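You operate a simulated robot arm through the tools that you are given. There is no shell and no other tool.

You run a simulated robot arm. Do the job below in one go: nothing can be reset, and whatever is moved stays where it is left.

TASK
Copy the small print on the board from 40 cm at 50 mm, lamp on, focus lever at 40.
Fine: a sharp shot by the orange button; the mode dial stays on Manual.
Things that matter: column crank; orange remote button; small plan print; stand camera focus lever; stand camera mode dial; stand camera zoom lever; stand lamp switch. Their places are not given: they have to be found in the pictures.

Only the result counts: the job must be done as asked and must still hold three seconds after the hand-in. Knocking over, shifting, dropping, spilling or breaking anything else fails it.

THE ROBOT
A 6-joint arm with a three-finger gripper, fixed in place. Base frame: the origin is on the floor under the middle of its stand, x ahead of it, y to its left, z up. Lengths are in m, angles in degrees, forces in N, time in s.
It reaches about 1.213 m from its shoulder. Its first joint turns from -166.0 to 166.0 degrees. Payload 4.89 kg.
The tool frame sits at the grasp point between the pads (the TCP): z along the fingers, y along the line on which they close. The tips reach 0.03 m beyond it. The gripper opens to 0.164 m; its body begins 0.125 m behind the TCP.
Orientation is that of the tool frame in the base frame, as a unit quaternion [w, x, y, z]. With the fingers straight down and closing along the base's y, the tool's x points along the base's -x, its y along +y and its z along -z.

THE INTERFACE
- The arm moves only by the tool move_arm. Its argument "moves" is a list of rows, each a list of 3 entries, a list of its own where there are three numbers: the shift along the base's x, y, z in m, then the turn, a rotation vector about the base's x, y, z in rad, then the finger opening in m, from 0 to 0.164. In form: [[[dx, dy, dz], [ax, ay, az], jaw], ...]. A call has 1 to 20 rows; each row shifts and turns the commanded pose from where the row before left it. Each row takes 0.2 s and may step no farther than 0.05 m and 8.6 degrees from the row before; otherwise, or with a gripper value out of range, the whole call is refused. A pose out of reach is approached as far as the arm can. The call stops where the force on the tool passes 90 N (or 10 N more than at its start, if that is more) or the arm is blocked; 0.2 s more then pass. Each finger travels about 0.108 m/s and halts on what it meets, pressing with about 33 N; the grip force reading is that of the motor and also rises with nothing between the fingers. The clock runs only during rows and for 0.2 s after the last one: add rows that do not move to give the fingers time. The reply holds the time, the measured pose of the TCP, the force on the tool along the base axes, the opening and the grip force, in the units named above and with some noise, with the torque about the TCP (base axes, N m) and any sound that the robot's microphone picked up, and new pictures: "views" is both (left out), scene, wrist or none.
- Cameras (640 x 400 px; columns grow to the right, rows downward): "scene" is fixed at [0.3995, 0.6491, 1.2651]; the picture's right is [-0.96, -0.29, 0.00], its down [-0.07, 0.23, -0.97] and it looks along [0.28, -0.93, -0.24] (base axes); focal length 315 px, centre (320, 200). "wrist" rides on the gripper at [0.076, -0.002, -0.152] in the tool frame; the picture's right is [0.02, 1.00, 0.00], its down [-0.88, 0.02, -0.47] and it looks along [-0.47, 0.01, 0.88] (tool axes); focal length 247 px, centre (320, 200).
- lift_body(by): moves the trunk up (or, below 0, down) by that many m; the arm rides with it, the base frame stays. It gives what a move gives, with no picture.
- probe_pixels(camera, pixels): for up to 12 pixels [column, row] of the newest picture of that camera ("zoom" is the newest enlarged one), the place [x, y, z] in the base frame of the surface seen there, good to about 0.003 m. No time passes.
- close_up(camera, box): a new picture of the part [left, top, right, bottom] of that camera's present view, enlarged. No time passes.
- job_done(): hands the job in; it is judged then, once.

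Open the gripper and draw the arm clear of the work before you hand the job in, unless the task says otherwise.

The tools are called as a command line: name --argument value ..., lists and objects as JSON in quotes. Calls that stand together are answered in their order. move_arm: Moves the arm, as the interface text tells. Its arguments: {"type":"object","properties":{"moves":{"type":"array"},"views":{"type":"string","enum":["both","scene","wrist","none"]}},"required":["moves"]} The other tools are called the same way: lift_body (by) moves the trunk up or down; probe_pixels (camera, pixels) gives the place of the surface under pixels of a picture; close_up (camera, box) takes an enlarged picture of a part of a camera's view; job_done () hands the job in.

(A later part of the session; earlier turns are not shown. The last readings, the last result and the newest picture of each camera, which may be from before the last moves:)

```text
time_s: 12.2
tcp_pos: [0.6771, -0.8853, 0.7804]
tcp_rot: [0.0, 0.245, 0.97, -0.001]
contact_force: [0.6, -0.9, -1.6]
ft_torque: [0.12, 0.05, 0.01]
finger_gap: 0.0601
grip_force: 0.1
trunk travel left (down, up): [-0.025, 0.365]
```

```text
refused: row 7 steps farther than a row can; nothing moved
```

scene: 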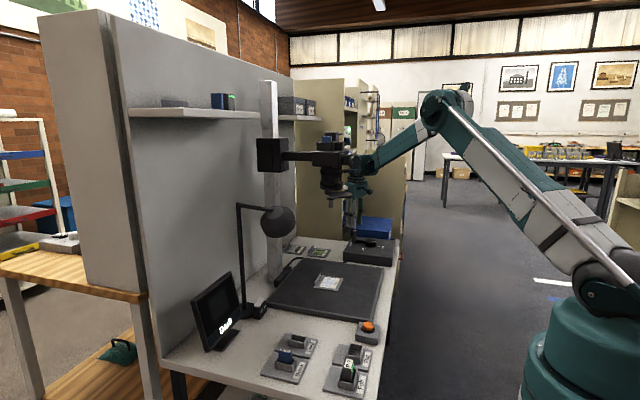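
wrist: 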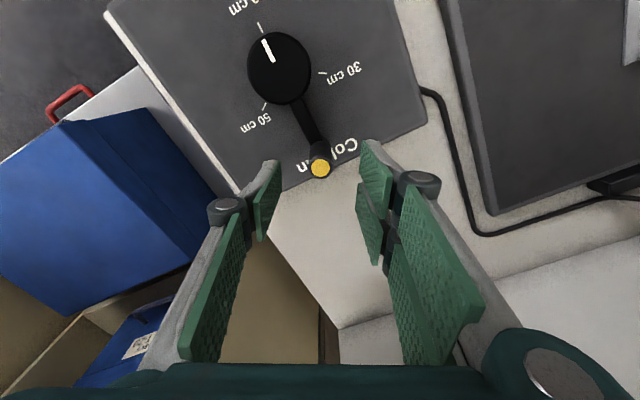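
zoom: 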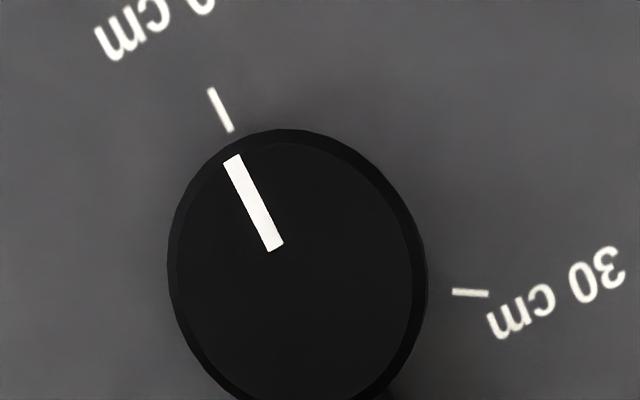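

Row 7 was a little over 0.05 m; I shorten those rows.

move_arm --moves '[[[0, 0, 0.04], [0, 0, 0], 0.06], [[-0.025, 0, 0.035], [0, 0, 0], 0.06], [[-0.038, 0.01, 0.025], [0, 0, 0], 0.0], [[-0.038, 0.02, 0.02], [0, 0, 0], 0.0], [[-0.038, 0.02, 0.02], [0, 0, 0], 0.0], [[-0.038, 0.02, 0.02], [0, 0, 0], 0.0], [[-0.038, 0.023, 0.02], [0, 0, 0], 0.0], [[-0.038, 0.023, 0.02], [0, 0, 0], 0.0], [[-0.038, 0.023, 0.02], [0, 0, 0], 0.0], [[-0.01, 0.02, 0.02], [0, 0, 0], 0.0]]'

```text
time_s: 14.4
tcp_pos: [0.3754, -0.7261, 1.0202]
tcp_rot: [0.0, 0.244, 0.97, -0.001]
contact_force: [1.3, -1.2, -1.6]
ft_torque: [0.29, 0.21, 0.02]
finger_gap: 0.0
grip_force: 32.5
trunk travel left (down, up): [-0.025, 0.365]
```

scene: 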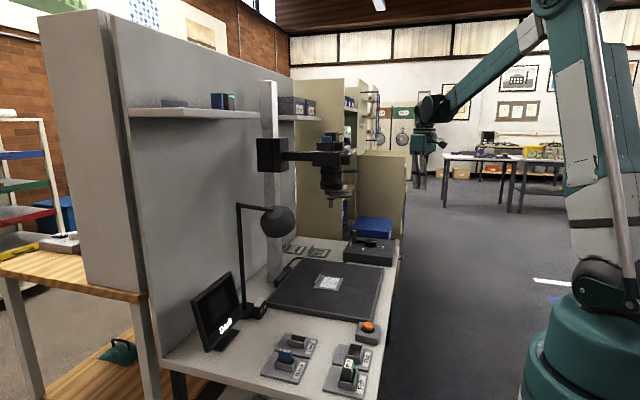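
wrist: 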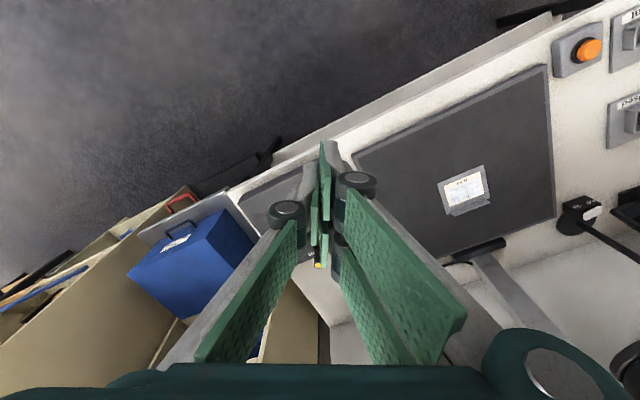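

The arm is clear. I now turn the tool toward horizontal (fingers toward +x, tool y down) by a 137° turn, doing the first 9 of 17 rows.

move_arm --moves '[[[0, 0, 0.005], [-0.09194, -0.05493, 0.09184], 0.0], [[0, 0, 0.005], [-0.09194, -0.05493, 0.09184], 0.0], [[0, 0, 0.005], [-0.09194, -0.05493, 0.09184], 0.0], [[0, 0, 0.005], [-0.09194, -0.05493, 0.09184], 0.0], [[0, 0, 0.005], [-0.09194, -0.05493, 0.09184], 0.0], [[0, 0, 0.005], [-0.09194, -0.05493, 0.09184], 0.0], [[0, 0, 0.005], [-0.09194, -0.05493, 0.09184], 0.0], [[0, 0, 0.005], [-0.09194, -0.05493, 0.09184], 0.0], [[0, 0, 0.005], [-0.09194, -0.05493, 0.09184], 0.0]]'

```text
time_s: 16.4
tcp_pos: [0.3767, -0.7245, 1.067]
tcp_rot: [0.319, -0.178, 0.874, -0.32]
contact_force: [-0.2, -0.1, -0.3]
ft_torque: [-0.04, 0.07, -0.11]
finger_gap: 0.0001
grip_force: 33.1
trunk travel left (down, up): [-0.025, 0.365]
```

scene: 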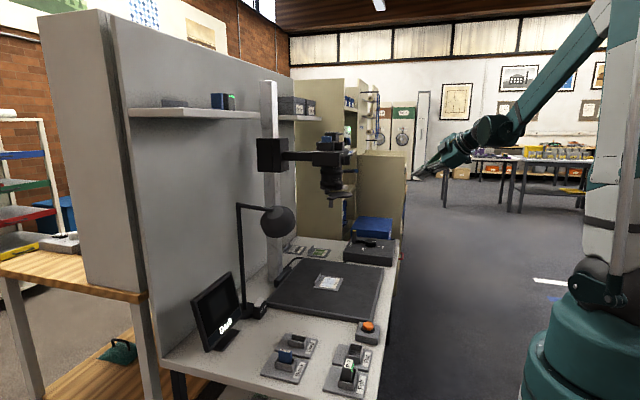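
wrist: 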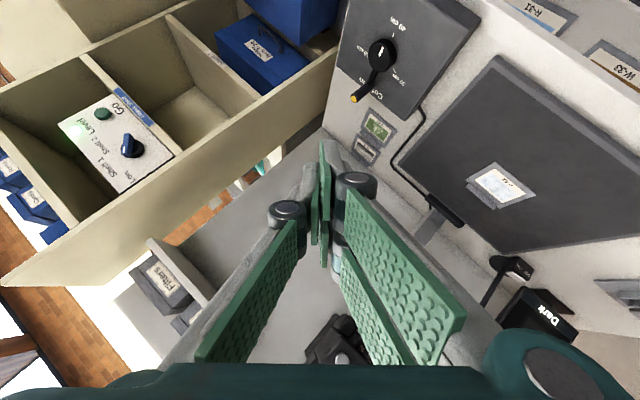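

The turn is going well without contact. I do the remaining 8 rows.

move_arm --moves '[[[0, 0, 0.002], [-0.09194, -0.05493, 0.09184], 0.0], [[0, 0, 0.002], [-0.09194, -0.05493, 0.09184], 0.0], [[0, 0, 0.002], [-0.09194, -0.05493, 0.09184], 0.0], [[0, 0, 0.002], [-0.09194, -0.05493, 0.09184], 0.0], [[0, 0, 0.002], [-0.09194, -0.05493, 0.09184], 0.0], [[0, 0, 0.002], [-0.09194, -0.05493, 0.09184], 0.0], [[0, 0, 0.002], [-0.09194, -0.05493, 0.09184], 0.0], [[0, 0, 0.002], [-0.09194, -0.05493, 0.09184], 0.0]]'

```text
time_s: 18.2
tcp_pos: [0.3768, -0.7252, 1.0824]
tcp_rot: [0.529, -0.468, 0.533, -0.465]
contact_force: [0.1, 1.8, 0.8]
ft_torque: [-0.01, 0.15, -0.3]
finger_gap: 0.0
grip_force: 33.1
out of reach, approached as far as the arm can: row 8
trunk travel left (down, up): [-0.025, 0.365]
```

scene: 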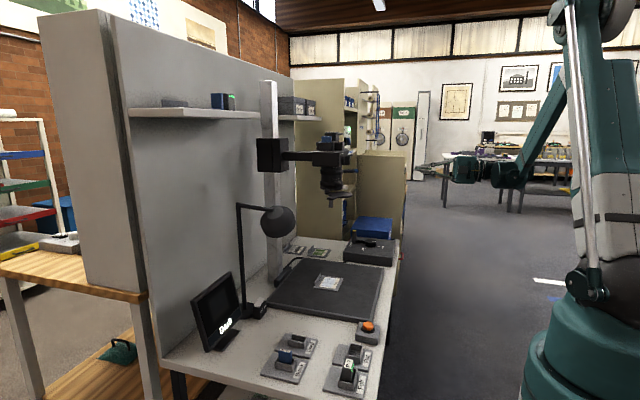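
wrist: 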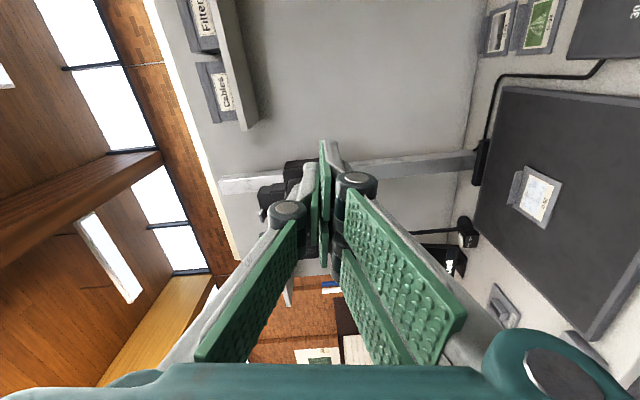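

The last row was limited by reach at this close position. I move along y at x≈0.4–0.45 (tips well short of the levers at x≥0.61) to y≈-0.35 and re-check orientation.

move_arm --moves '[[[0.008, 0.0417, -0.003], [0, 0, 0], 0.0], [[0.008, 0.0417, -0.003], [0, 0, 0], 0.0], [[0.008, 0.0417, -0.003], [0, 0, 0], 0.0], [[0.008, 0.0417, -0.003], [0, 0, 0], 0.0], [[0.008, 0.0417, -0.003], [0, 0, 0], 0.0], [[0.008, 0.0417, -0.003], [0, 0, 0], 0.0], [[0.008, 0.0417, -0.003], [0, 0, 0], 0.0], [[0.008, 0.0417, -0.003], [0, 0, 0], 0.0], [[0.008, 0.0417, -0.003], [0, 0, 0], 0.0]]'

```text
time_s: 20.2
tcp_pos: [0.4475, -0.3512, 1.0551]
tcp_rot: [0.53, -0.467, 0.534, -0.465]
contact_force: [0.0, -1.7, -0.9]
ft_torque: [-0.02, -0.03, 0.29]
finger_gap: 0.0
grip_force: 33.1
trunk travel left (down, up): [-0.025, 0.365]
```

scene: 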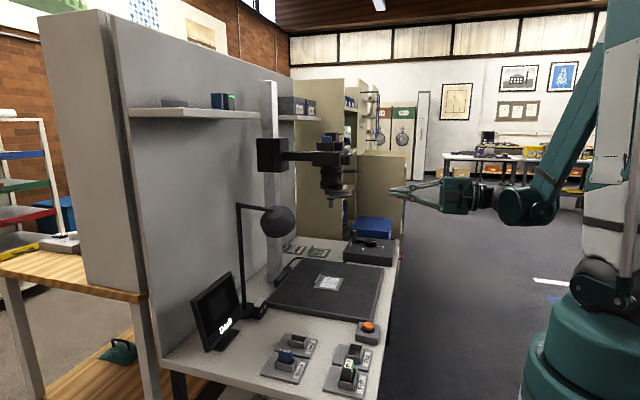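
wrist: 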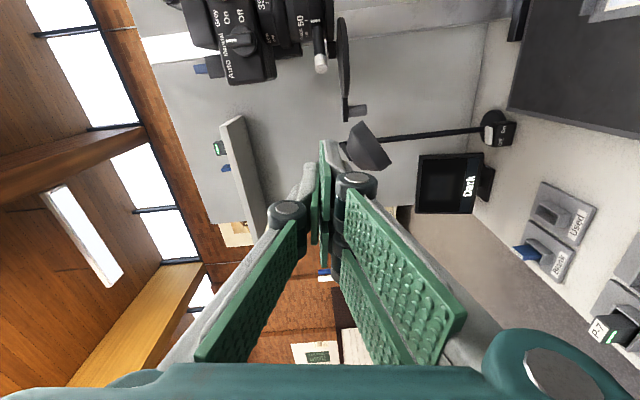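

Orientation is within 7.5° of plan, only a slight roll, which is fine. The wrist view now shows the stand camera at the top (world down is picture right); I zoom in on it and the gripper.

close_up --camera "wrist" --box '[170, 0, 370, 125]'

close_up --camera "scene" --box '[300, 120, 500, 240]'

probe_pixels --camera "zoom" --pixels '[[298, 223], [320, 218], [320, 231], [350, 210], [380, 206], [380, 235], [340, 236], [430, 190], [430, 250], [470, 195], [500, 200], [600, 230]]'

```text
3.20 times, centred on (270, 62) of wrist
```

zoom: 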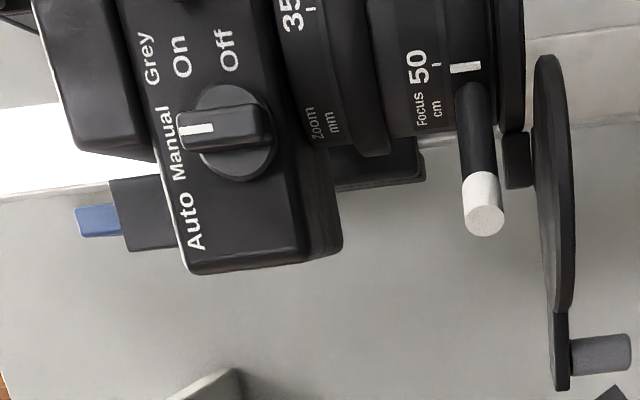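

```text
3.20 times, centred on (400, 180) of scene
```

zoom: 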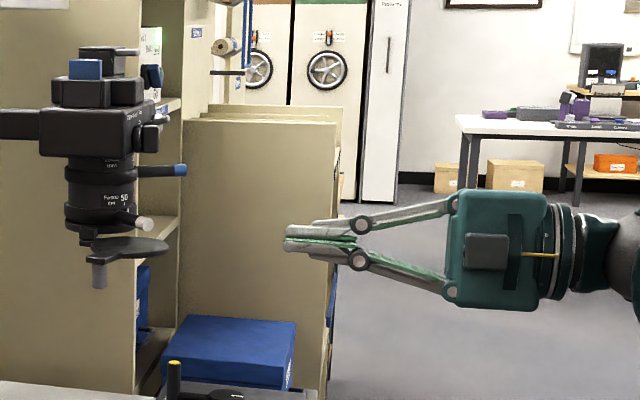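

```text
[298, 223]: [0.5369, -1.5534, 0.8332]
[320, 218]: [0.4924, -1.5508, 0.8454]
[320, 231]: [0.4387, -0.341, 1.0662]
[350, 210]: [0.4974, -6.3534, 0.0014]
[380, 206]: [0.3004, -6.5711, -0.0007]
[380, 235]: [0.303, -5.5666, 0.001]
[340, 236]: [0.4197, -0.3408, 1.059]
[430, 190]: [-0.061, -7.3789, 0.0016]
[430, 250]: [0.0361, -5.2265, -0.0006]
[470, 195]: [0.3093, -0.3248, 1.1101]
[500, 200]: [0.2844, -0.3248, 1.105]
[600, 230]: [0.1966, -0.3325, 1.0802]
```

The dial pointer stands at Manual; the focus ring's index is at 50. I move forward to x≈0.612 at y≈-0.34 (beside the white lever, above the cap disc at z=1.018).

move_arm --moves '[[[0.04, 0.003, -0.002], [0, 0, 0], 0.0], [[0.04, 0.003, -0.002], [0, 0, 0], 0.0], [[0.04, 0.003, -0.001], [0, 0, 0], 0.0], [[0.0445, 0.002, -0.001], [0, 0, 0], 0.0], [[0, 0, 0], [0, 0, 0], 0.0]]'

close_up --camera "scene" --box '[300, 130, 400, 220]'

close_up --camera "wrist" --box '[200, 0, 420, 200]'

```text
time_s: 21.4
tcp_pos: [0.6129, -0.3383, 1.0474]
tcp_rot: [0.529, -0.468, 0.534, -0.464]
contact_force: [-1.2, -0.5, 0.9]
ft_torque: [0.03, 0.05, 0.0]
finger_gap: 0.0001
grip_force: 33.1
trunk travel left (down, up): [-0.025, 0.365]
```

scene: 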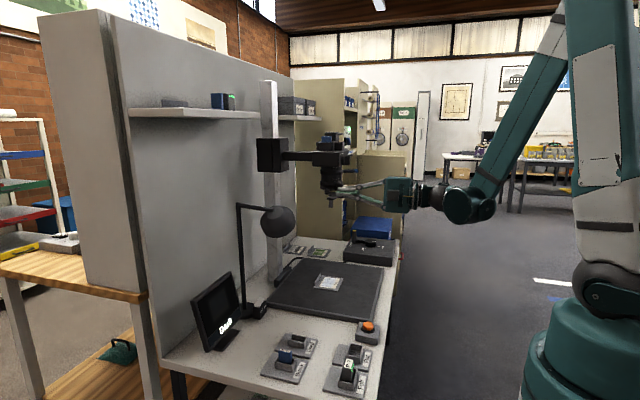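
wrist: 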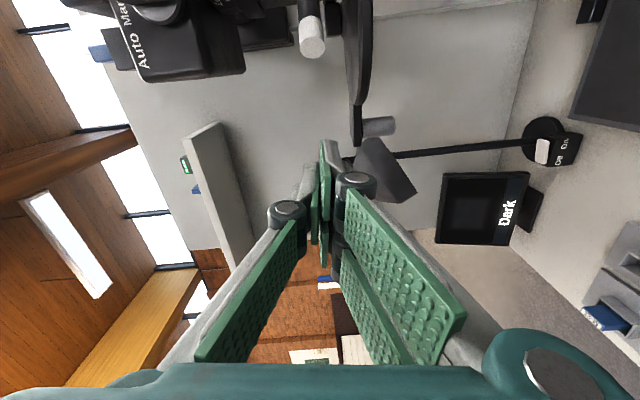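

```text
4.44 times, centred on (350, 175) of scene
```

zoom: 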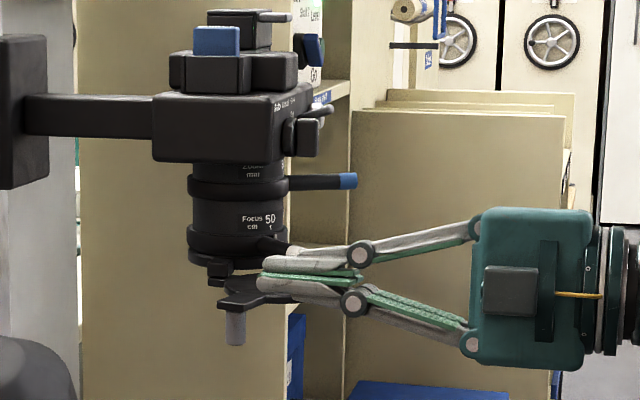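

```text
2.00 times, centred on (310, 100) of wrist
```

zoom: 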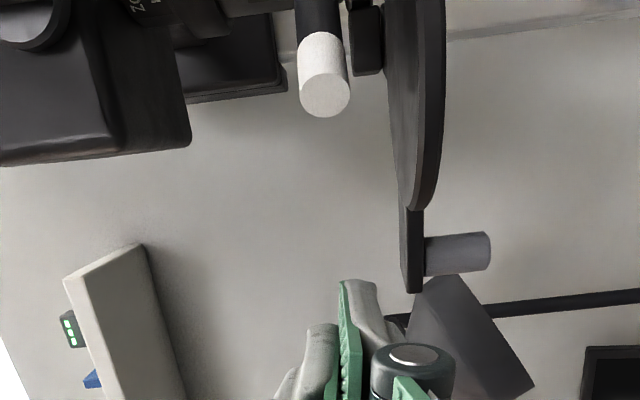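

I probe the finger tips' lower surface and the lever to check the vertical clearances.

close_up --camera "scene" --box '[325, 175, 365, 205]'

probe_pixels --camera "zoom" --pixels '[[200, 160], [200, 190], [230, 200], [240, 215], [260, 225], [280, 235], [320, 240], [250, 170], [330, 190], [330, 150], [350, 225], [300, 130]]'

```text
13.33 times, centred on (345, 190) of scene
```

zoom: 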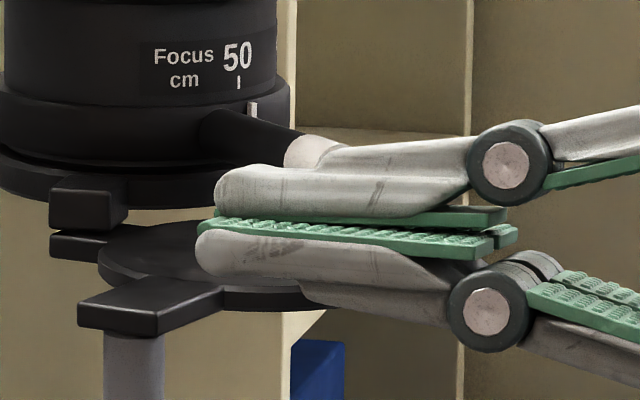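

```text
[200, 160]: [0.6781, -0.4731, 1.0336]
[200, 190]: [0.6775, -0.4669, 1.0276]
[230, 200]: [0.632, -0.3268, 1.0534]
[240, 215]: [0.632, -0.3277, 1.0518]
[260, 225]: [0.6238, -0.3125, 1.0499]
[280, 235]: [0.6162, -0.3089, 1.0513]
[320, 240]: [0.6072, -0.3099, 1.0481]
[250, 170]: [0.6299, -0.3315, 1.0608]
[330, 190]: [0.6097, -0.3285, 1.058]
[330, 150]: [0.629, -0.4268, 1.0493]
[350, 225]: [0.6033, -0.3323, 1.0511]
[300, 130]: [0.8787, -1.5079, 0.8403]
```

Clearances are good: pair-finger bottom about 1.03, disc top 1.018, lever mid about 1.038. I push toward -y in small steps, to y≈-0.43.

move_arm --moves '[[[0, -0.02, 0], [0, 0, 0], 0.0], [[0, -0.02, 0], [0, 0, 0], 0.0], [[0, -0.012, 0], [0, 0, 0], 0.0], [[0, -0.01, 0], [0, 0, 0], 0.0], [[0, -0.01, 0], [0, 0, 0], 0.0], [[0, -0.01, 0], [0, 0, 0], 0.0], [[0, -0.01, 0], [0, 0, 0], 0.0]]'

close_up --camera "scene" --box '[315, 150, 375, 205]'

close_up --camera "wrist" --box '[200, 0, 420, 200]'

```text
time_s: 23.0
tcp_pos: [0.613, -0.4306, 1.0475]
tcp_rot: [0.529, -0.468, 0.533, -0.465]
contact_force: [1.0, 0.7, 0.4]
ft_torque: [-0.01, 0.05, -0.08]
finger_gap: 0.0001
grip_force: 33.0
trunk travel left (down, up): [-0.025, 0.365]
```

scene: 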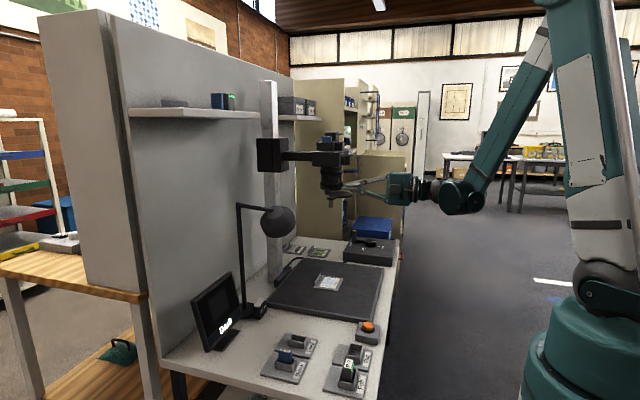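
wrist: 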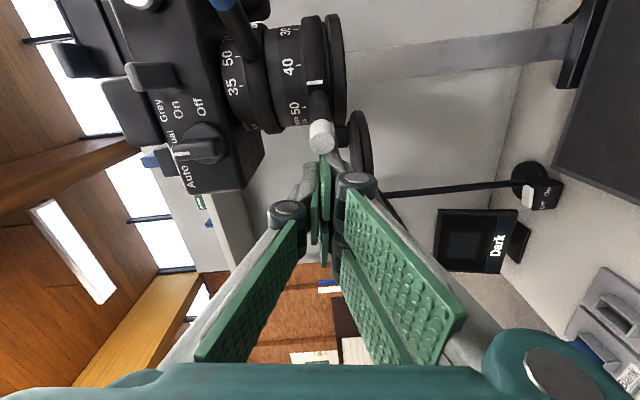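

```text
7.27 times, centred on (345, 178) of scene
```

zoom: 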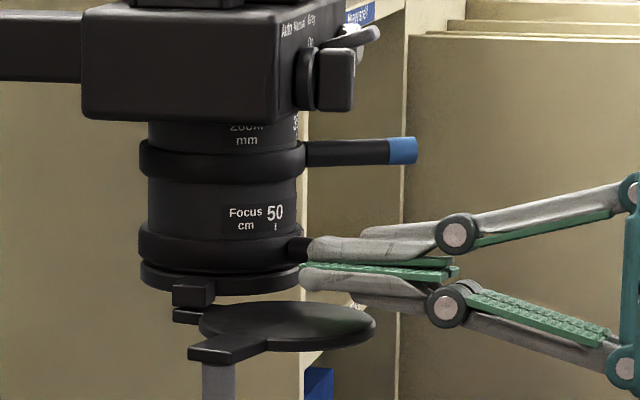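

```text
2.00 times, centred on (310, 100) of wrist
```

zoom: 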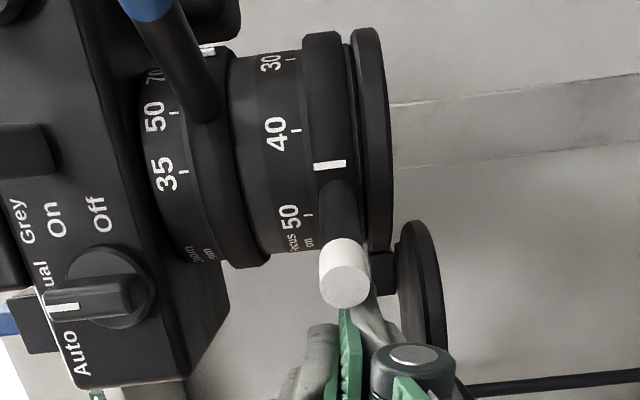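

The ring's index (330,165 in zoom) is now between the 50 tick (308,213) and the 40 tick (295,130). I push 12 mm further in small steps.

move_arm --moves '[[[0, -0.006, 0], [0, 0, 0], 0.0], [[0, -0.006, 0], [0, 0, 0], 0.0], [[0, 0, 0], [0, 0, 0], 0.0]]'

close_up --camera "wrist" --box '[200, 0, 420, 200]'

```text
time_s: 23.8
tcp_pos: [0.6135, -0.4443, 1.0485]
tcp_rot: [0.53, -0.467, 0.534, -0.465]
contact_force: [0.0, 0.3, 0.0]
ft_torque: [0.03, 0.0, -0.06]
finger_gap: 0.0
grip_force: 33.6
trunk travel left (down, up): [-0.025, 0.365]
```

scene: 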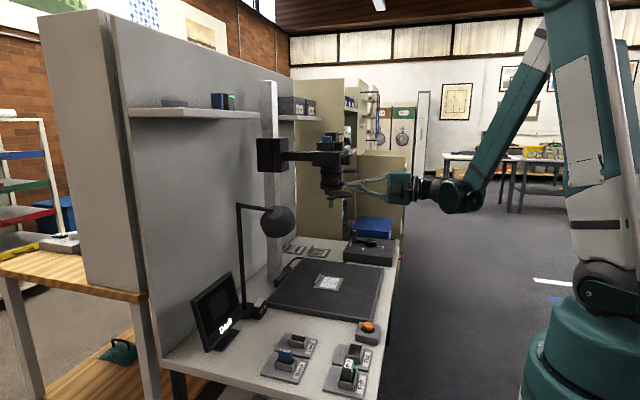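
wrist: 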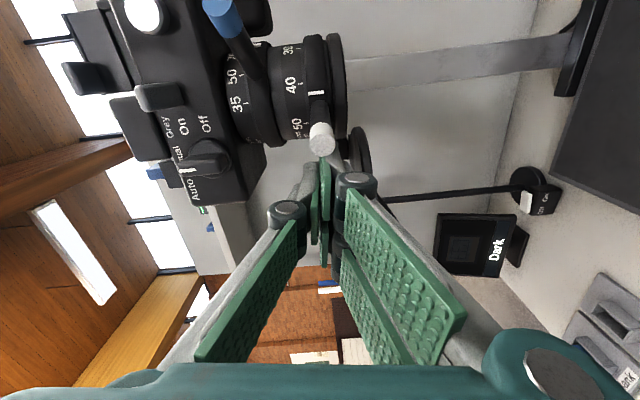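

```text
2.00 times, centred on (310, 100) of wrist
```

zoom: 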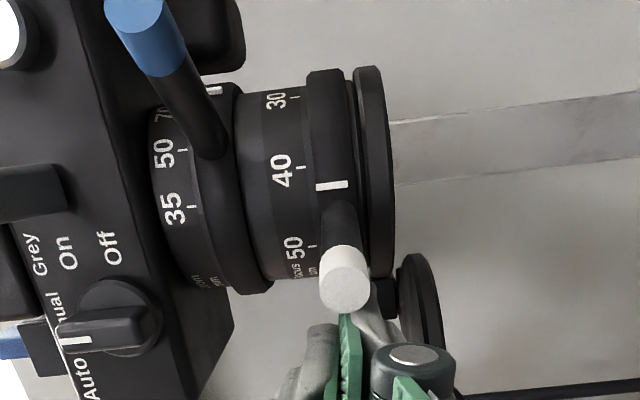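

Index still about 23 px (zoomed) short of the 40 tick at (302,166). I push 12 mm more.

move_arm --moves '[[[0, -0.006, 0], [0, 0, 0], 0.0], [[0, -0.006, 0], [0, 0, 0], 0.0], [[0, 0, 0], [0, 0, 0], 0.0]]'

close_up --camera "wrist" --box '[250, 40, 370, 120]'

```text
time_s: 24.6
tcp_pos: [0.6126, -0.4546, 1.0487]
tcp_rot: [0.53, -0.468, 0.533, -0.465]
contact_force: [-0.5, -0.3, -0.2]
ft_torque: [-0.01, 0.02, -0.01]
finger_gap: 0.0
grip_force: 33.0
trunk travel left (down, up): [-0.025, 0.365]
```

scene: 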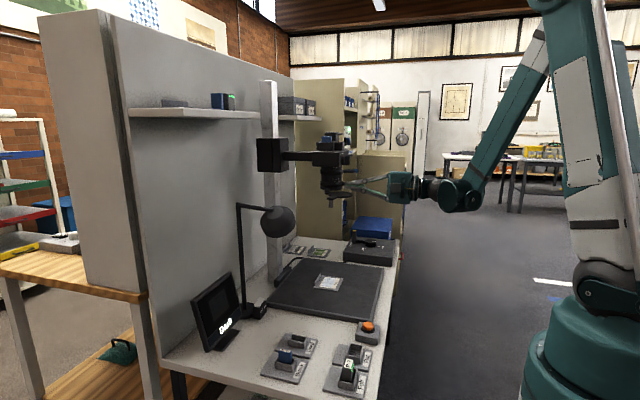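
wrist: 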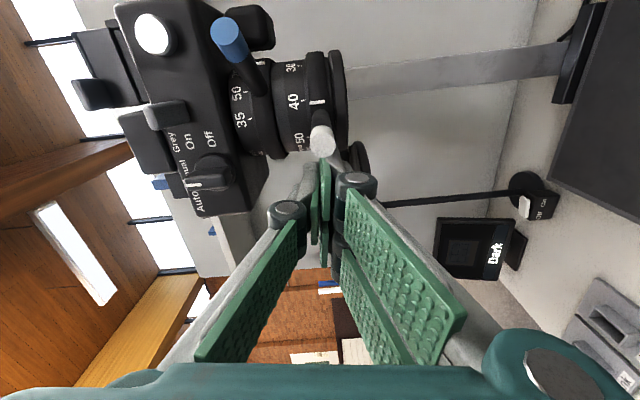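

```text
5.00 times, centred on (310, 80) of wrist
```

zoom: 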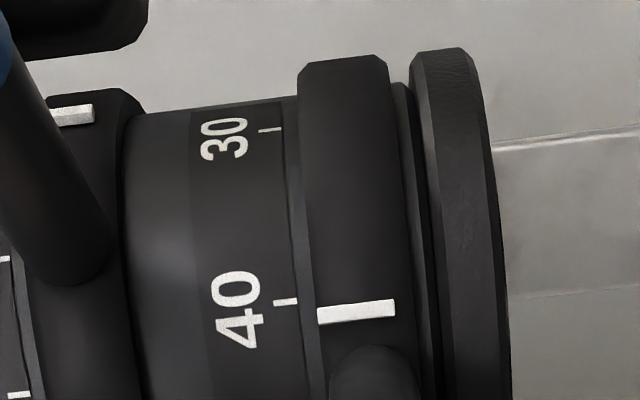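

The index (356,312) is about 4° short of the 40 tick line. I push 4 mm more.

move_arm --moves '[[[0, -0.004, 0], [0, 0, 0], 0.0], [[0, 0, 0], [0, 0, 0], 0.0]]'

close_up --camera "wrist" --box '[250, 40, 370, 120]'

```text
time_s: 25.2
tcp_pos: [0.6127, -0.4595, 1.0485]
tcp_rot: [0.53, -0.468, 0.534, -0.464]
contact_force: [0.1, -0.5, 0.0]
ft_torque: [-0.01, -0.02, 0.01]
finger_gap: 0.0
grip_force: 33.3
trunk travel left (down, up): [-0.025, 0.365]
```

scene: 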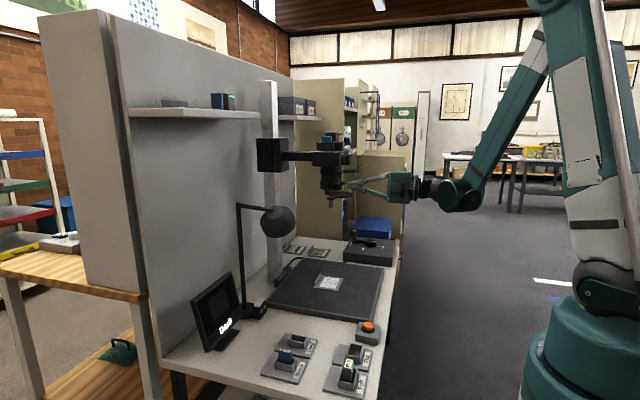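
wrist: 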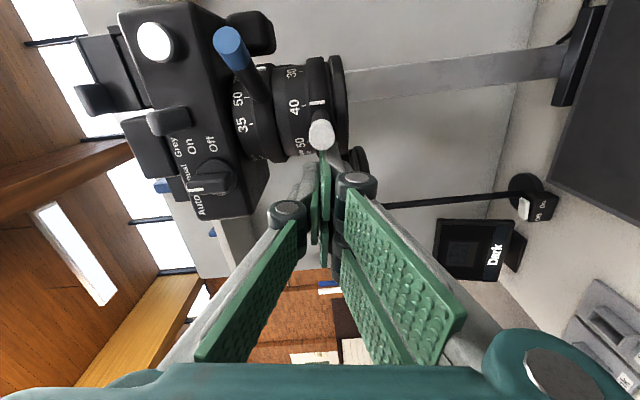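

```text
5.00 times, centred on (310, 80) of wrist
```

zoom: 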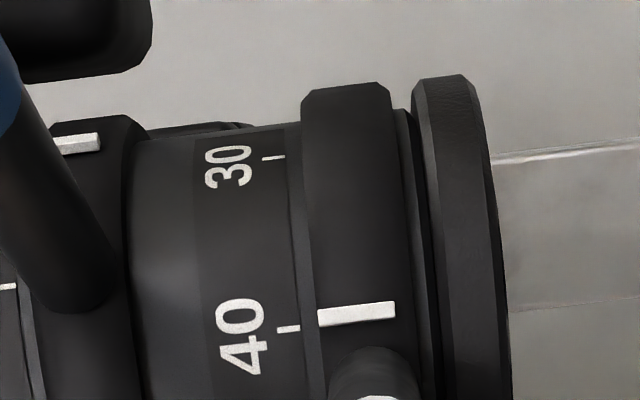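

The index now looks on the 40 tick, perhaps 1° past it. I back off in +y and -x, to a view square to the scale.

move_arm --moves '[[[0, 0.01, 0], [0, 0, 0], 0.0], [[-0.02, 0.01, 0], [0, 0, 0], 0.0], [[-0.04, 0.0, 0], [0, 0, 0], 0.0], [[-0.04, 0, 0.005], [0, 0, 0], 0.0]]'

close_up --camera "wrist" --box '[190, 20, 350, 120]'

```text
time_s: 26.2
tcp_pos: [0.5116, -0.4388, 1.0539]
tcp_rot: [0.529, -0.468, 0.535, -0.464]
contact_force: [0.6, -0.2, -0.1]
ft_torque: [0.0, -0.08, 0.06]
finger_gap: 0.0
grip_force: 32.7
trunk travel left (down, up): [-0.025, 0.365]
```

scene: 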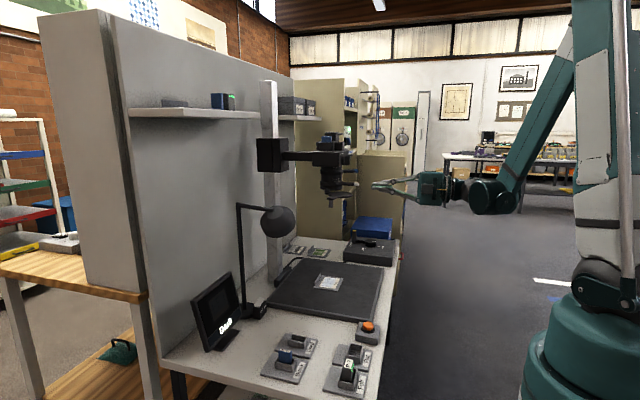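
wrist: 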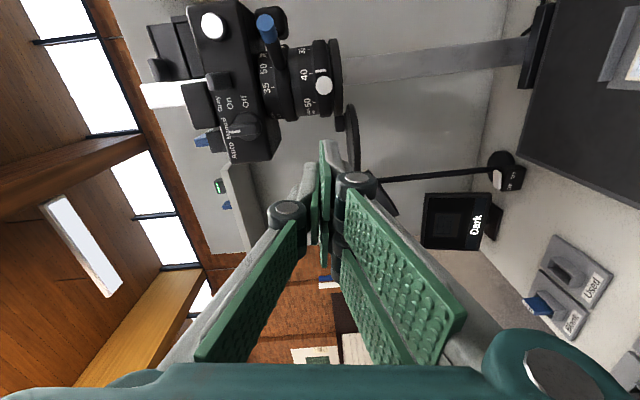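

```text
4.00 times, centred on (270, 70) of wrist
```

zoom: 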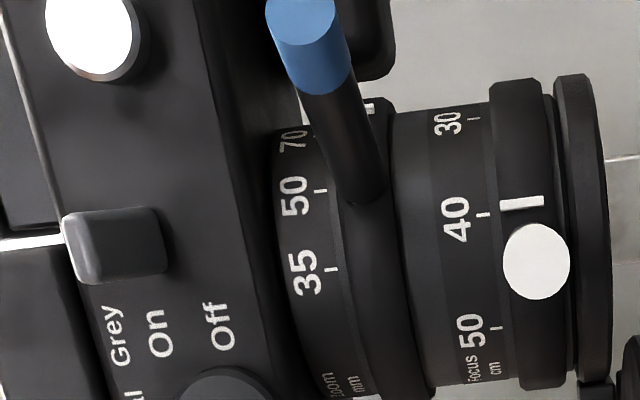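

Power is at On, focus index is at 40 (about 1° past, within tolerance of the view), and the zoom index is at 70. I move to the -y side of the blue lever at z≈1.089 and then forward.

move_arm --moves '[[[-0.005, -0.043, 0.009], [0, 0, 0], 0.0], [[-0.005, -0.043, 0.009], [0, 0, 0], 0.0], [[0, -0.043, 0.009], [0, 0, 0], 0.0], [[0, -0.045, 0.009], [0, 0, 0], 0.0], [[0.04, 0, 0], [0, 0, 0], 0.0], [[0.04, 0, 0], [0, 0, 0], 0.0], [[0.031, 0, 0], [0, 0, 0], 0.0], [[0, 0, 0], [0, 0, 0], 0.0]]'

close_up --camera "scene" --box '[315, 145, 375, 205]'

close_up --camera "wrist" --box '[170, 80, 430, 250]'

```text
time_s: 28.0
tcp_pos: [0.6138, -0.6138, 1.0901]
tcp_rot: [0.53, -0.468, 0.533, -0.465]
contact_force: [-0.9, -0.6, 0.2]
ft_torque: [-0.01, 0.06, -0.01]
finger_gap: 0.0
grip_force: 33.2
trunk travel left (down, up): [-0.025, 0.365]
```

scene: 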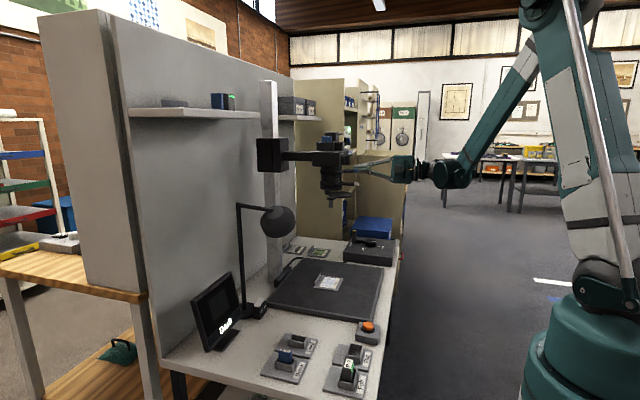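
wrist: 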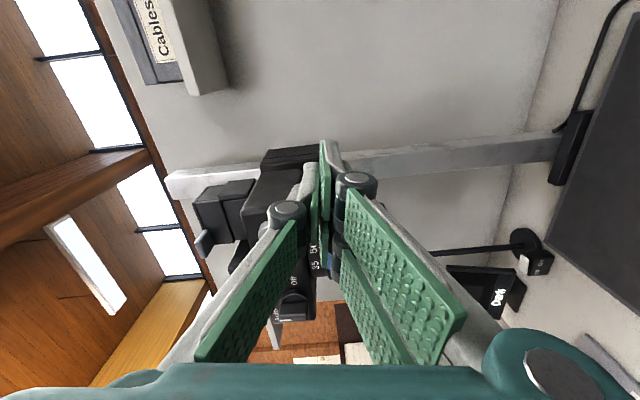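

```text
6.67 times, centred on (345, 175) of scene
```

zoom: 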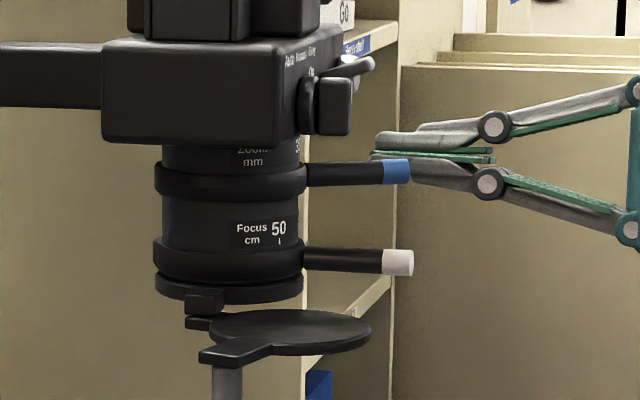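

```text
2.35 times, centred on (300, 165) of wrist
```

zoom: 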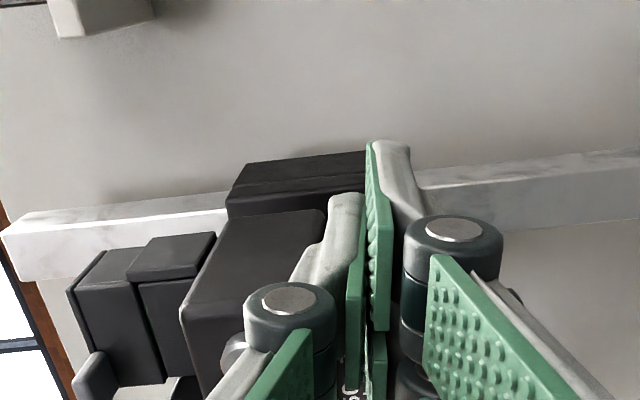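

The finger is just behind the blue lever at the right height. From the picture geometry the zoom ticks are about 30° apart (35 at 183°, 50 at 211°, 70 at ~243°), so the lever must turn about 30°. I push toward +y to about y=-0.548 first.

move_arm --moves '[[[0, 0.02, 0], [0, 0, 0], 0.0], [[0, 0.015, 0], [0, 0, 0], 0.0], [[0, 0.01, 0], [0, 0, 0], 0.0], [[0, 0.01, 0], [0, 0, 0], 0.0], [[0, 0.01, 0], [0, 0, 0], 0.0], [[0, 0, 0], [0, 0, 0], 0.0]]'

close_up --camera "scene" --box '[315, 145, 375, 205]'

close_up --camera "wrist" --box '[200, 80, 400, 220]'

```text
time_s: 29.4
tcp_pos: [0.613, -0.5489, 1.0894]
tcp_rot: [0.53, -0.467, 0.534, -0.465]
contact_force: [-0.5, 0.2, 0.5]
ft_torque: [0.0, -0.03, 0.04]
finger_gap: 0.0001
grip_force: 32.7
trunk travel left (down, up): [-0.025, 0.365]
```

scene: 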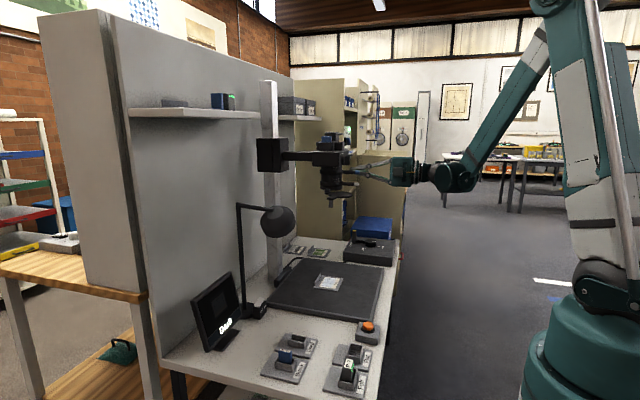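
wrist: 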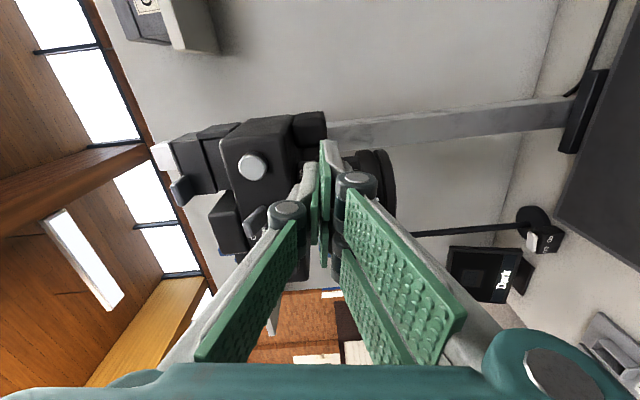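

```text
6.67 times, centred on (345, 175) of scene
```

zoom: 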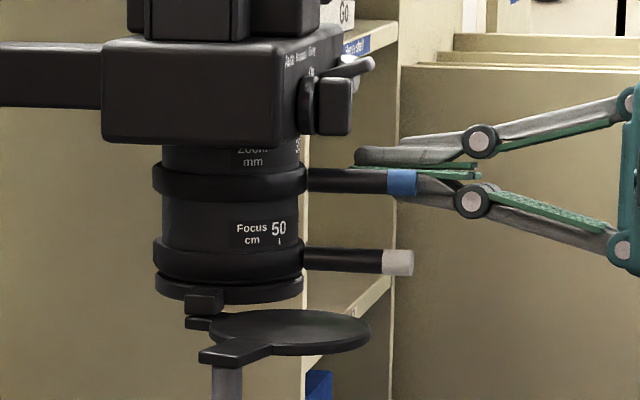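

```text
2.86 times, centred on (300, 150) of wrist
```

zoom: 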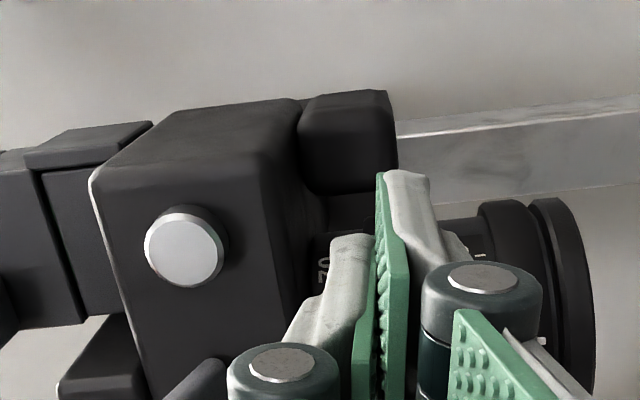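

The lever is moving (blue tip now at (402,182) in the scene zoom). I probe its place to compute its angle before pushing on.

close_up --camera "scene" --box '[335, 165, 365, 190]'

probe_pixels --camera "zoom" --pixels '[[380, 160], [400, 165], [420, 168], [300, 160], [250, 158], [200, 155], [340, 160], [360, 163]]'

```text
16.00 times, centred on (350, 178) of scene
```

zoom: 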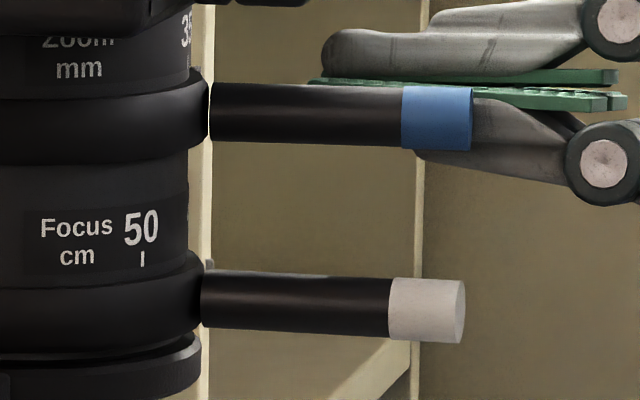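

```text
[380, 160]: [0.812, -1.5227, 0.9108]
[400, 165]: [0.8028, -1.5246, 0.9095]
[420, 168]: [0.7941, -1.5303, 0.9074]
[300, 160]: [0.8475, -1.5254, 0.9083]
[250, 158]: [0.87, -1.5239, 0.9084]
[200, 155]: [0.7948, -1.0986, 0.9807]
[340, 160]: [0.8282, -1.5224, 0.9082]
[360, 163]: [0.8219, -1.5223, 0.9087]
```

I missed the lever by pixels; it lies at rows 85–145 in this zoom. I probe along its centre line, and along the white lever too.

probe_pixels --camera "zoom" --pixels '[[230, 113], [270, 114], [310, 115], [350, 116], [390, 117], [430, 118], [460, 119], [230, 300], [290, 304], [350, 307], [410, 310], [440, 311]]'

```text
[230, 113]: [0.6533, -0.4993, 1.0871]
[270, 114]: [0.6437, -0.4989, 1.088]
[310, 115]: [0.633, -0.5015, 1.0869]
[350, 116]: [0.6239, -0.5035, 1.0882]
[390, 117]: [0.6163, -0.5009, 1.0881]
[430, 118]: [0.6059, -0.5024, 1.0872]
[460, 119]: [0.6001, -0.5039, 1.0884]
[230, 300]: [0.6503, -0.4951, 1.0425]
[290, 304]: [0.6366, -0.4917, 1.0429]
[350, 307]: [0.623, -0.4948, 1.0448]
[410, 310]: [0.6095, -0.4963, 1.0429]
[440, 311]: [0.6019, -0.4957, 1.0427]
```

The blue lever is now at about 185° (from 208°). I push 4 mm more, then back off in -y and -x to read the scale.

move_arm --moves '[[[0, 0.004, 0], [0, 0, 0], 0.0], [[0, 0, 0], [0, 0, 0], 0.0], [[0, -0.012, 0], [0, 0, 0], 0.0], [[-0.03, -0.01, 0], [0, 0, 0], 0.0], [[-0.04, 0, 0], [0, 0, 0], 0.0], [[-0.04, 0.02, -0.01], [0, 0, 0], 0.0], [[0, 0.04, -0.01], [0, 0, 0], 0.0], [[0, 0.04, -0.005], [0, 0, 0], 0.0]]'

close_up --camera "wrist" --box '[190, 20, 350, 120]'

```text
time_s: 31.2
tcp_pos: [0.5034, -0.4674, 1.0639]
tcp_rot: [0.529, -0.467, 0.534, -0.466]
contact_force: [0.4, -2.0, -0.9]
ft_torque: [-0.01, -0.1, 0.24]
finger_gap: 0.0
grip_force: 32.8
trunk travel left (down, up): [-0.025, 0.365]
```

scene: 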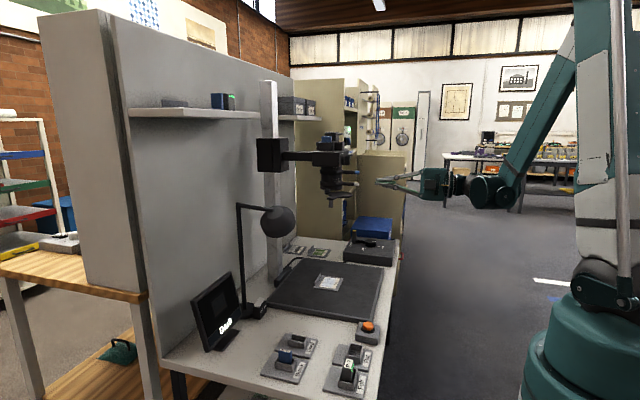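
wrist: 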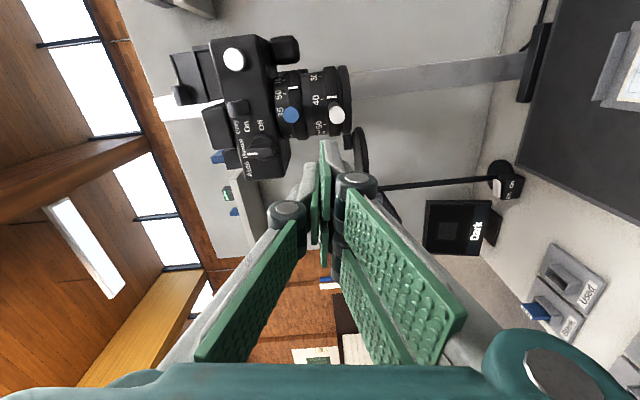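

```text
4.00 times, centred on (270, 70) of wrist
```

zoom: 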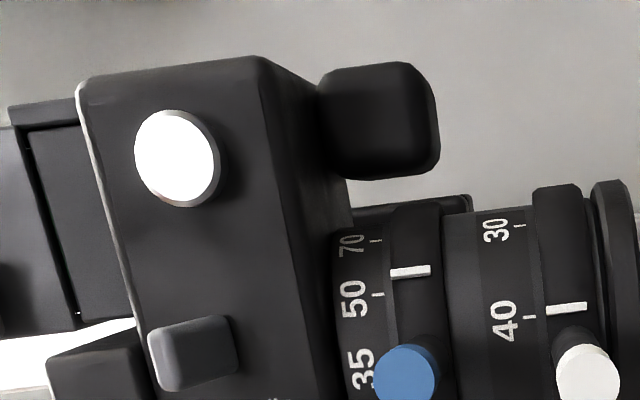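

The zoom index computes to about 216° versus the 50 tick at about 212°, so about 4° more is needed; focus index sits on 40. I go back behind the blue lever, push 4 mm further than before, and withdraw again.

move_arm --moves '[[[0, -0.045, 0.005], [0, 0, 0], 0.0], [[0, -0.045, 0.01], [0, 0, 0], 0.0], [[0, -0.013, 0.01], [0, 0, 0], 0.0], [[0.04, 0, 0], [0, 0, 0], 0.0], [[0.04, 0, 0], [0, 0, 0], 0.0], [[0.03, 0, 0], [0, 0, 0], 0.0], [[0, 0.012, 0], [0, 0, 0], 0.0], [[0, 0.01, 0], [0, 0, 0], 0.0], [[0, 0.0062, 0], [0, 0, 0], 0.0], [[0, 0, 0], [0, 0, 0], 0.0]]'

close_up --camera "scene" --box '[335, 165, 365, 190]'

probe_pixels --camera "zoom" --pixels '[[230, 116], [270, 117], [310, 118], [350, 119], [390, 120], [430, 121], [460, 122], [230, 300], [290, 304], [350, 307], [410, 310], [440, 311]]'

```text
time_s: 33.4
tcp_pos: [0.6133, -0.5404, 1.09]
tcp_rot: [0.53, -0.468, 0.533, -0.465]
contact_force: [0.3, -0.5, -0.6]
ft_torque: [0.0, -0.01, 0.02]
finger_gap: 0.0
grip_force: 33.0
trunk travel left (down, up): [-0.025, 0.365]
```

scene: 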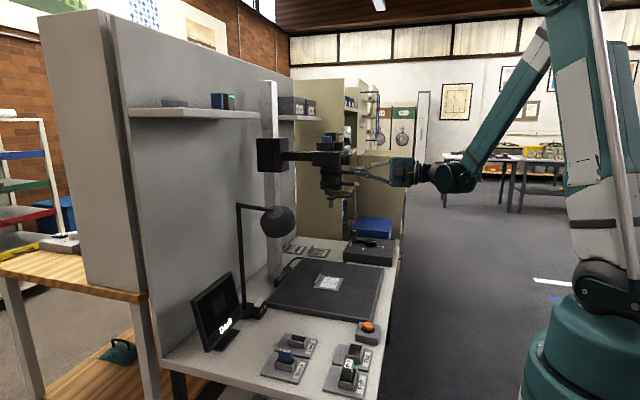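
wrist: 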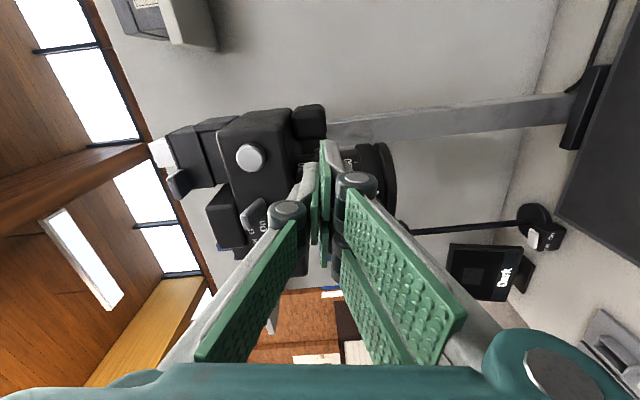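

```text
16.00 times, centred on (350, 178) of scene
```

zoom: 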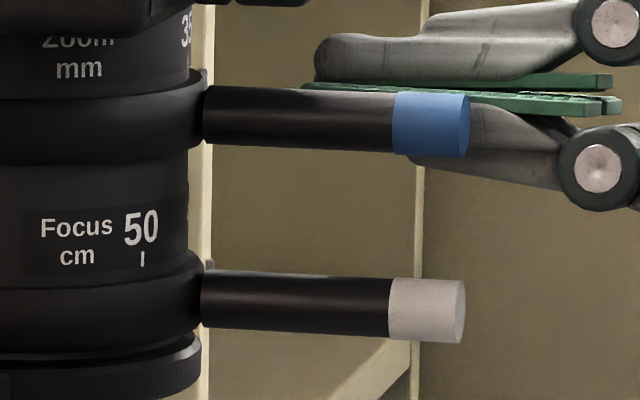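

```text
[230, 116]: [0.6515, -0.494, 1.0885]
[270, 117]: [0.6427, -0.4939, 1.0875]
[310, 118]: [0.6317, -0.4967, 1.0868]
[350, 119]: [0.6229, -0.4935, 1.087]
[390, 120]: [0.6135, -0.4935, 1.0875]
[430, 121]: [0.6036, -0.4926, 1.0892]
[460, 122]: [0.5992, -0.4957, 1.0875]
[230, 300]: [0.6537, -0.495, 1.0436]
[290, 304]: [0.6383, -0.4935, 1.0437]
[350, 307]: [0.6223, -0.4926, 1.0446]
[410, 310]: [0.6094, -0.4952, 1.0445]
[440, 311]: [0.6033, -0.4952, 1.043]
```

The blue lever now lies at about 180°, parallel to the white one. I withdraw and read the scale again.

move_arm --moves '[[[0, -0.012, 0], [0, 0, 0], 0.0], [[-0.03, -0.01, 0], [0, 0, 0], 0.0], [[-0.04, 0, 0], [0, 0, 0], 0.0], [[-0.04, 0.02, -0.01], [0, 0, 0], 0.0], [[0, 0.03, -0.01], [0, 0, 0], 0.0], [[0, 0.02, -0.005], [0, 0, 0], 0.0], [[0, 0.0, 0], [0, 0, 0], 0.0]]'

close_up --camera "wrist" --box '[230, 50, 370, 140]'

```text
time_s: 35.0
tcp_pos: [0.5024, -0.4922, 1.0648]
tcp_rot: [0.529, -0.467, 0.534, -0.465]
contact_force: [-0.1, -0.1, 0.1]
ft_torque: [0.02, -0.01, 0.02]
finger_gap: 0.0
grip_force: 33.2
trunk travel left (down, up): [-0.025, 0.365]
```

scene: 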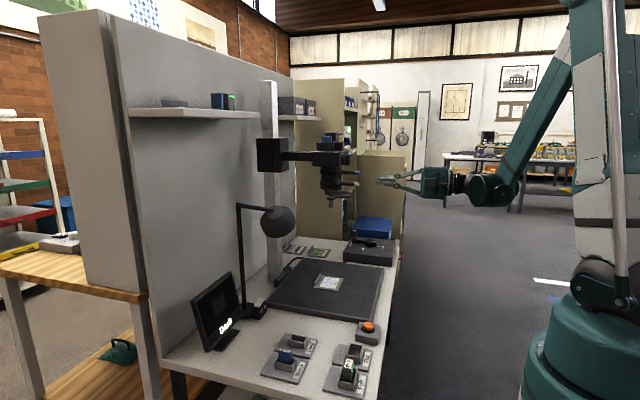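
wrist: 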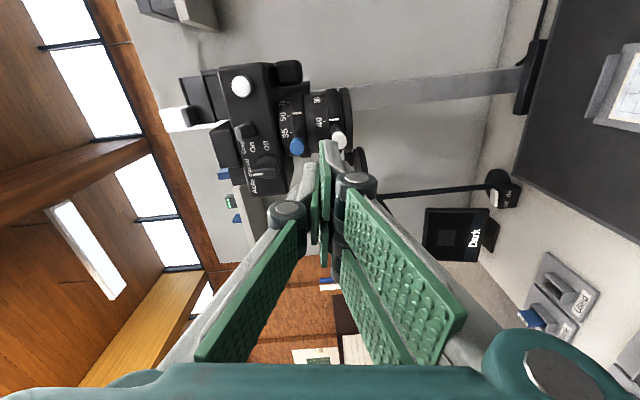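

```text
4.44 times, centred on (300, 95) of wrist
```

zoom: 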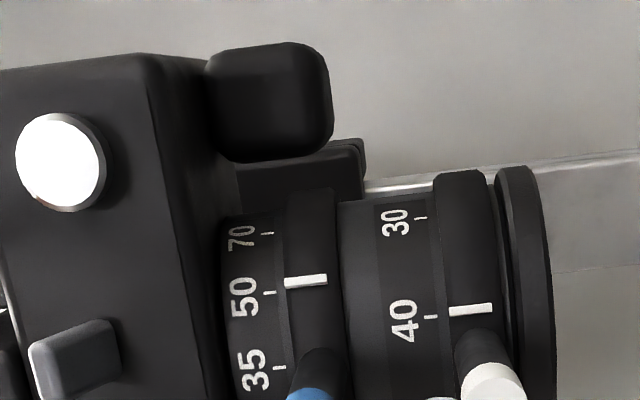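

Zoom index is on the 50 tick and focus on 40 (both within about 1°). Next is the lamp switch at (505,190) in the wrist view; I zoom and probe it.

close_up --camera "wrist" --box '[400, 150, 560, 270]'

close_up --camera "scene" --box '[235, 280, 285, 325]'

probe_pixels --camera "zoom" --pixels '[[290, 170], [330, 160], [360, 140], [270, 190], [330, 120], [300, 250], [250, 250], [370, 200], [330, 230], [200, 200], [170, 100], [400, 260]]'

```text
3.33 times, centred on (480, 210) of wrist
```

zoom: 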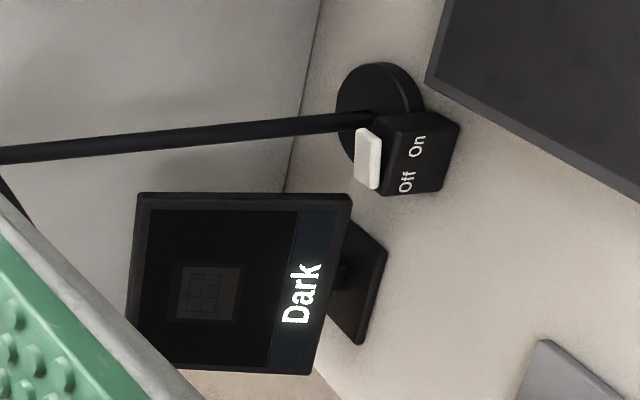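

```text
8.89 times, centred on (260, 302) of scene
```

zoom: 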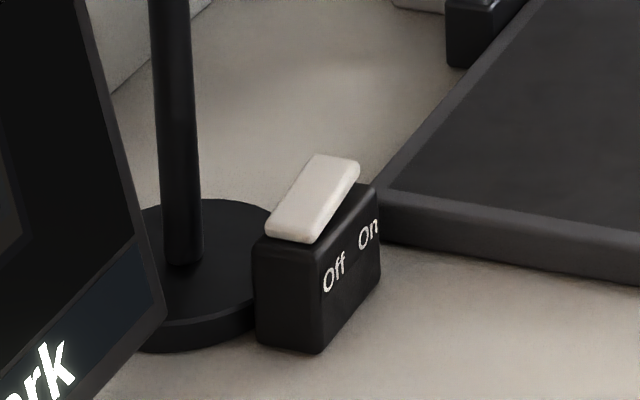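

```text
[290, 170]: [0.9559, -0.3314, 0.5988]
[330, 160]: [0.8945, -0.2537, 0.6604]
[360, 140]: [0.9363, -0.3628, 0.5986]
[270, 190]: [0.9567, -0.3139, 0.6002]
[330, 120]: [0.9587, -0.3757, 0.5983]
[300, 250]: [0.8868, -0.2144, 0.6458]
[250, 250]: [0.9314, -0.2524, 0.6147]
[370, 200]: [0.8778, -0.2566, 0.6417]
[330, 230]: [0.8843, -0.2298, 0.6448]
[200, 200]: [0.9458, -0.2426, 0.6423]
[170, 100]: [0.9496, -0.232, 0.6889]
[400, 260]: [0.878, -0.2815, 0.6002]
```

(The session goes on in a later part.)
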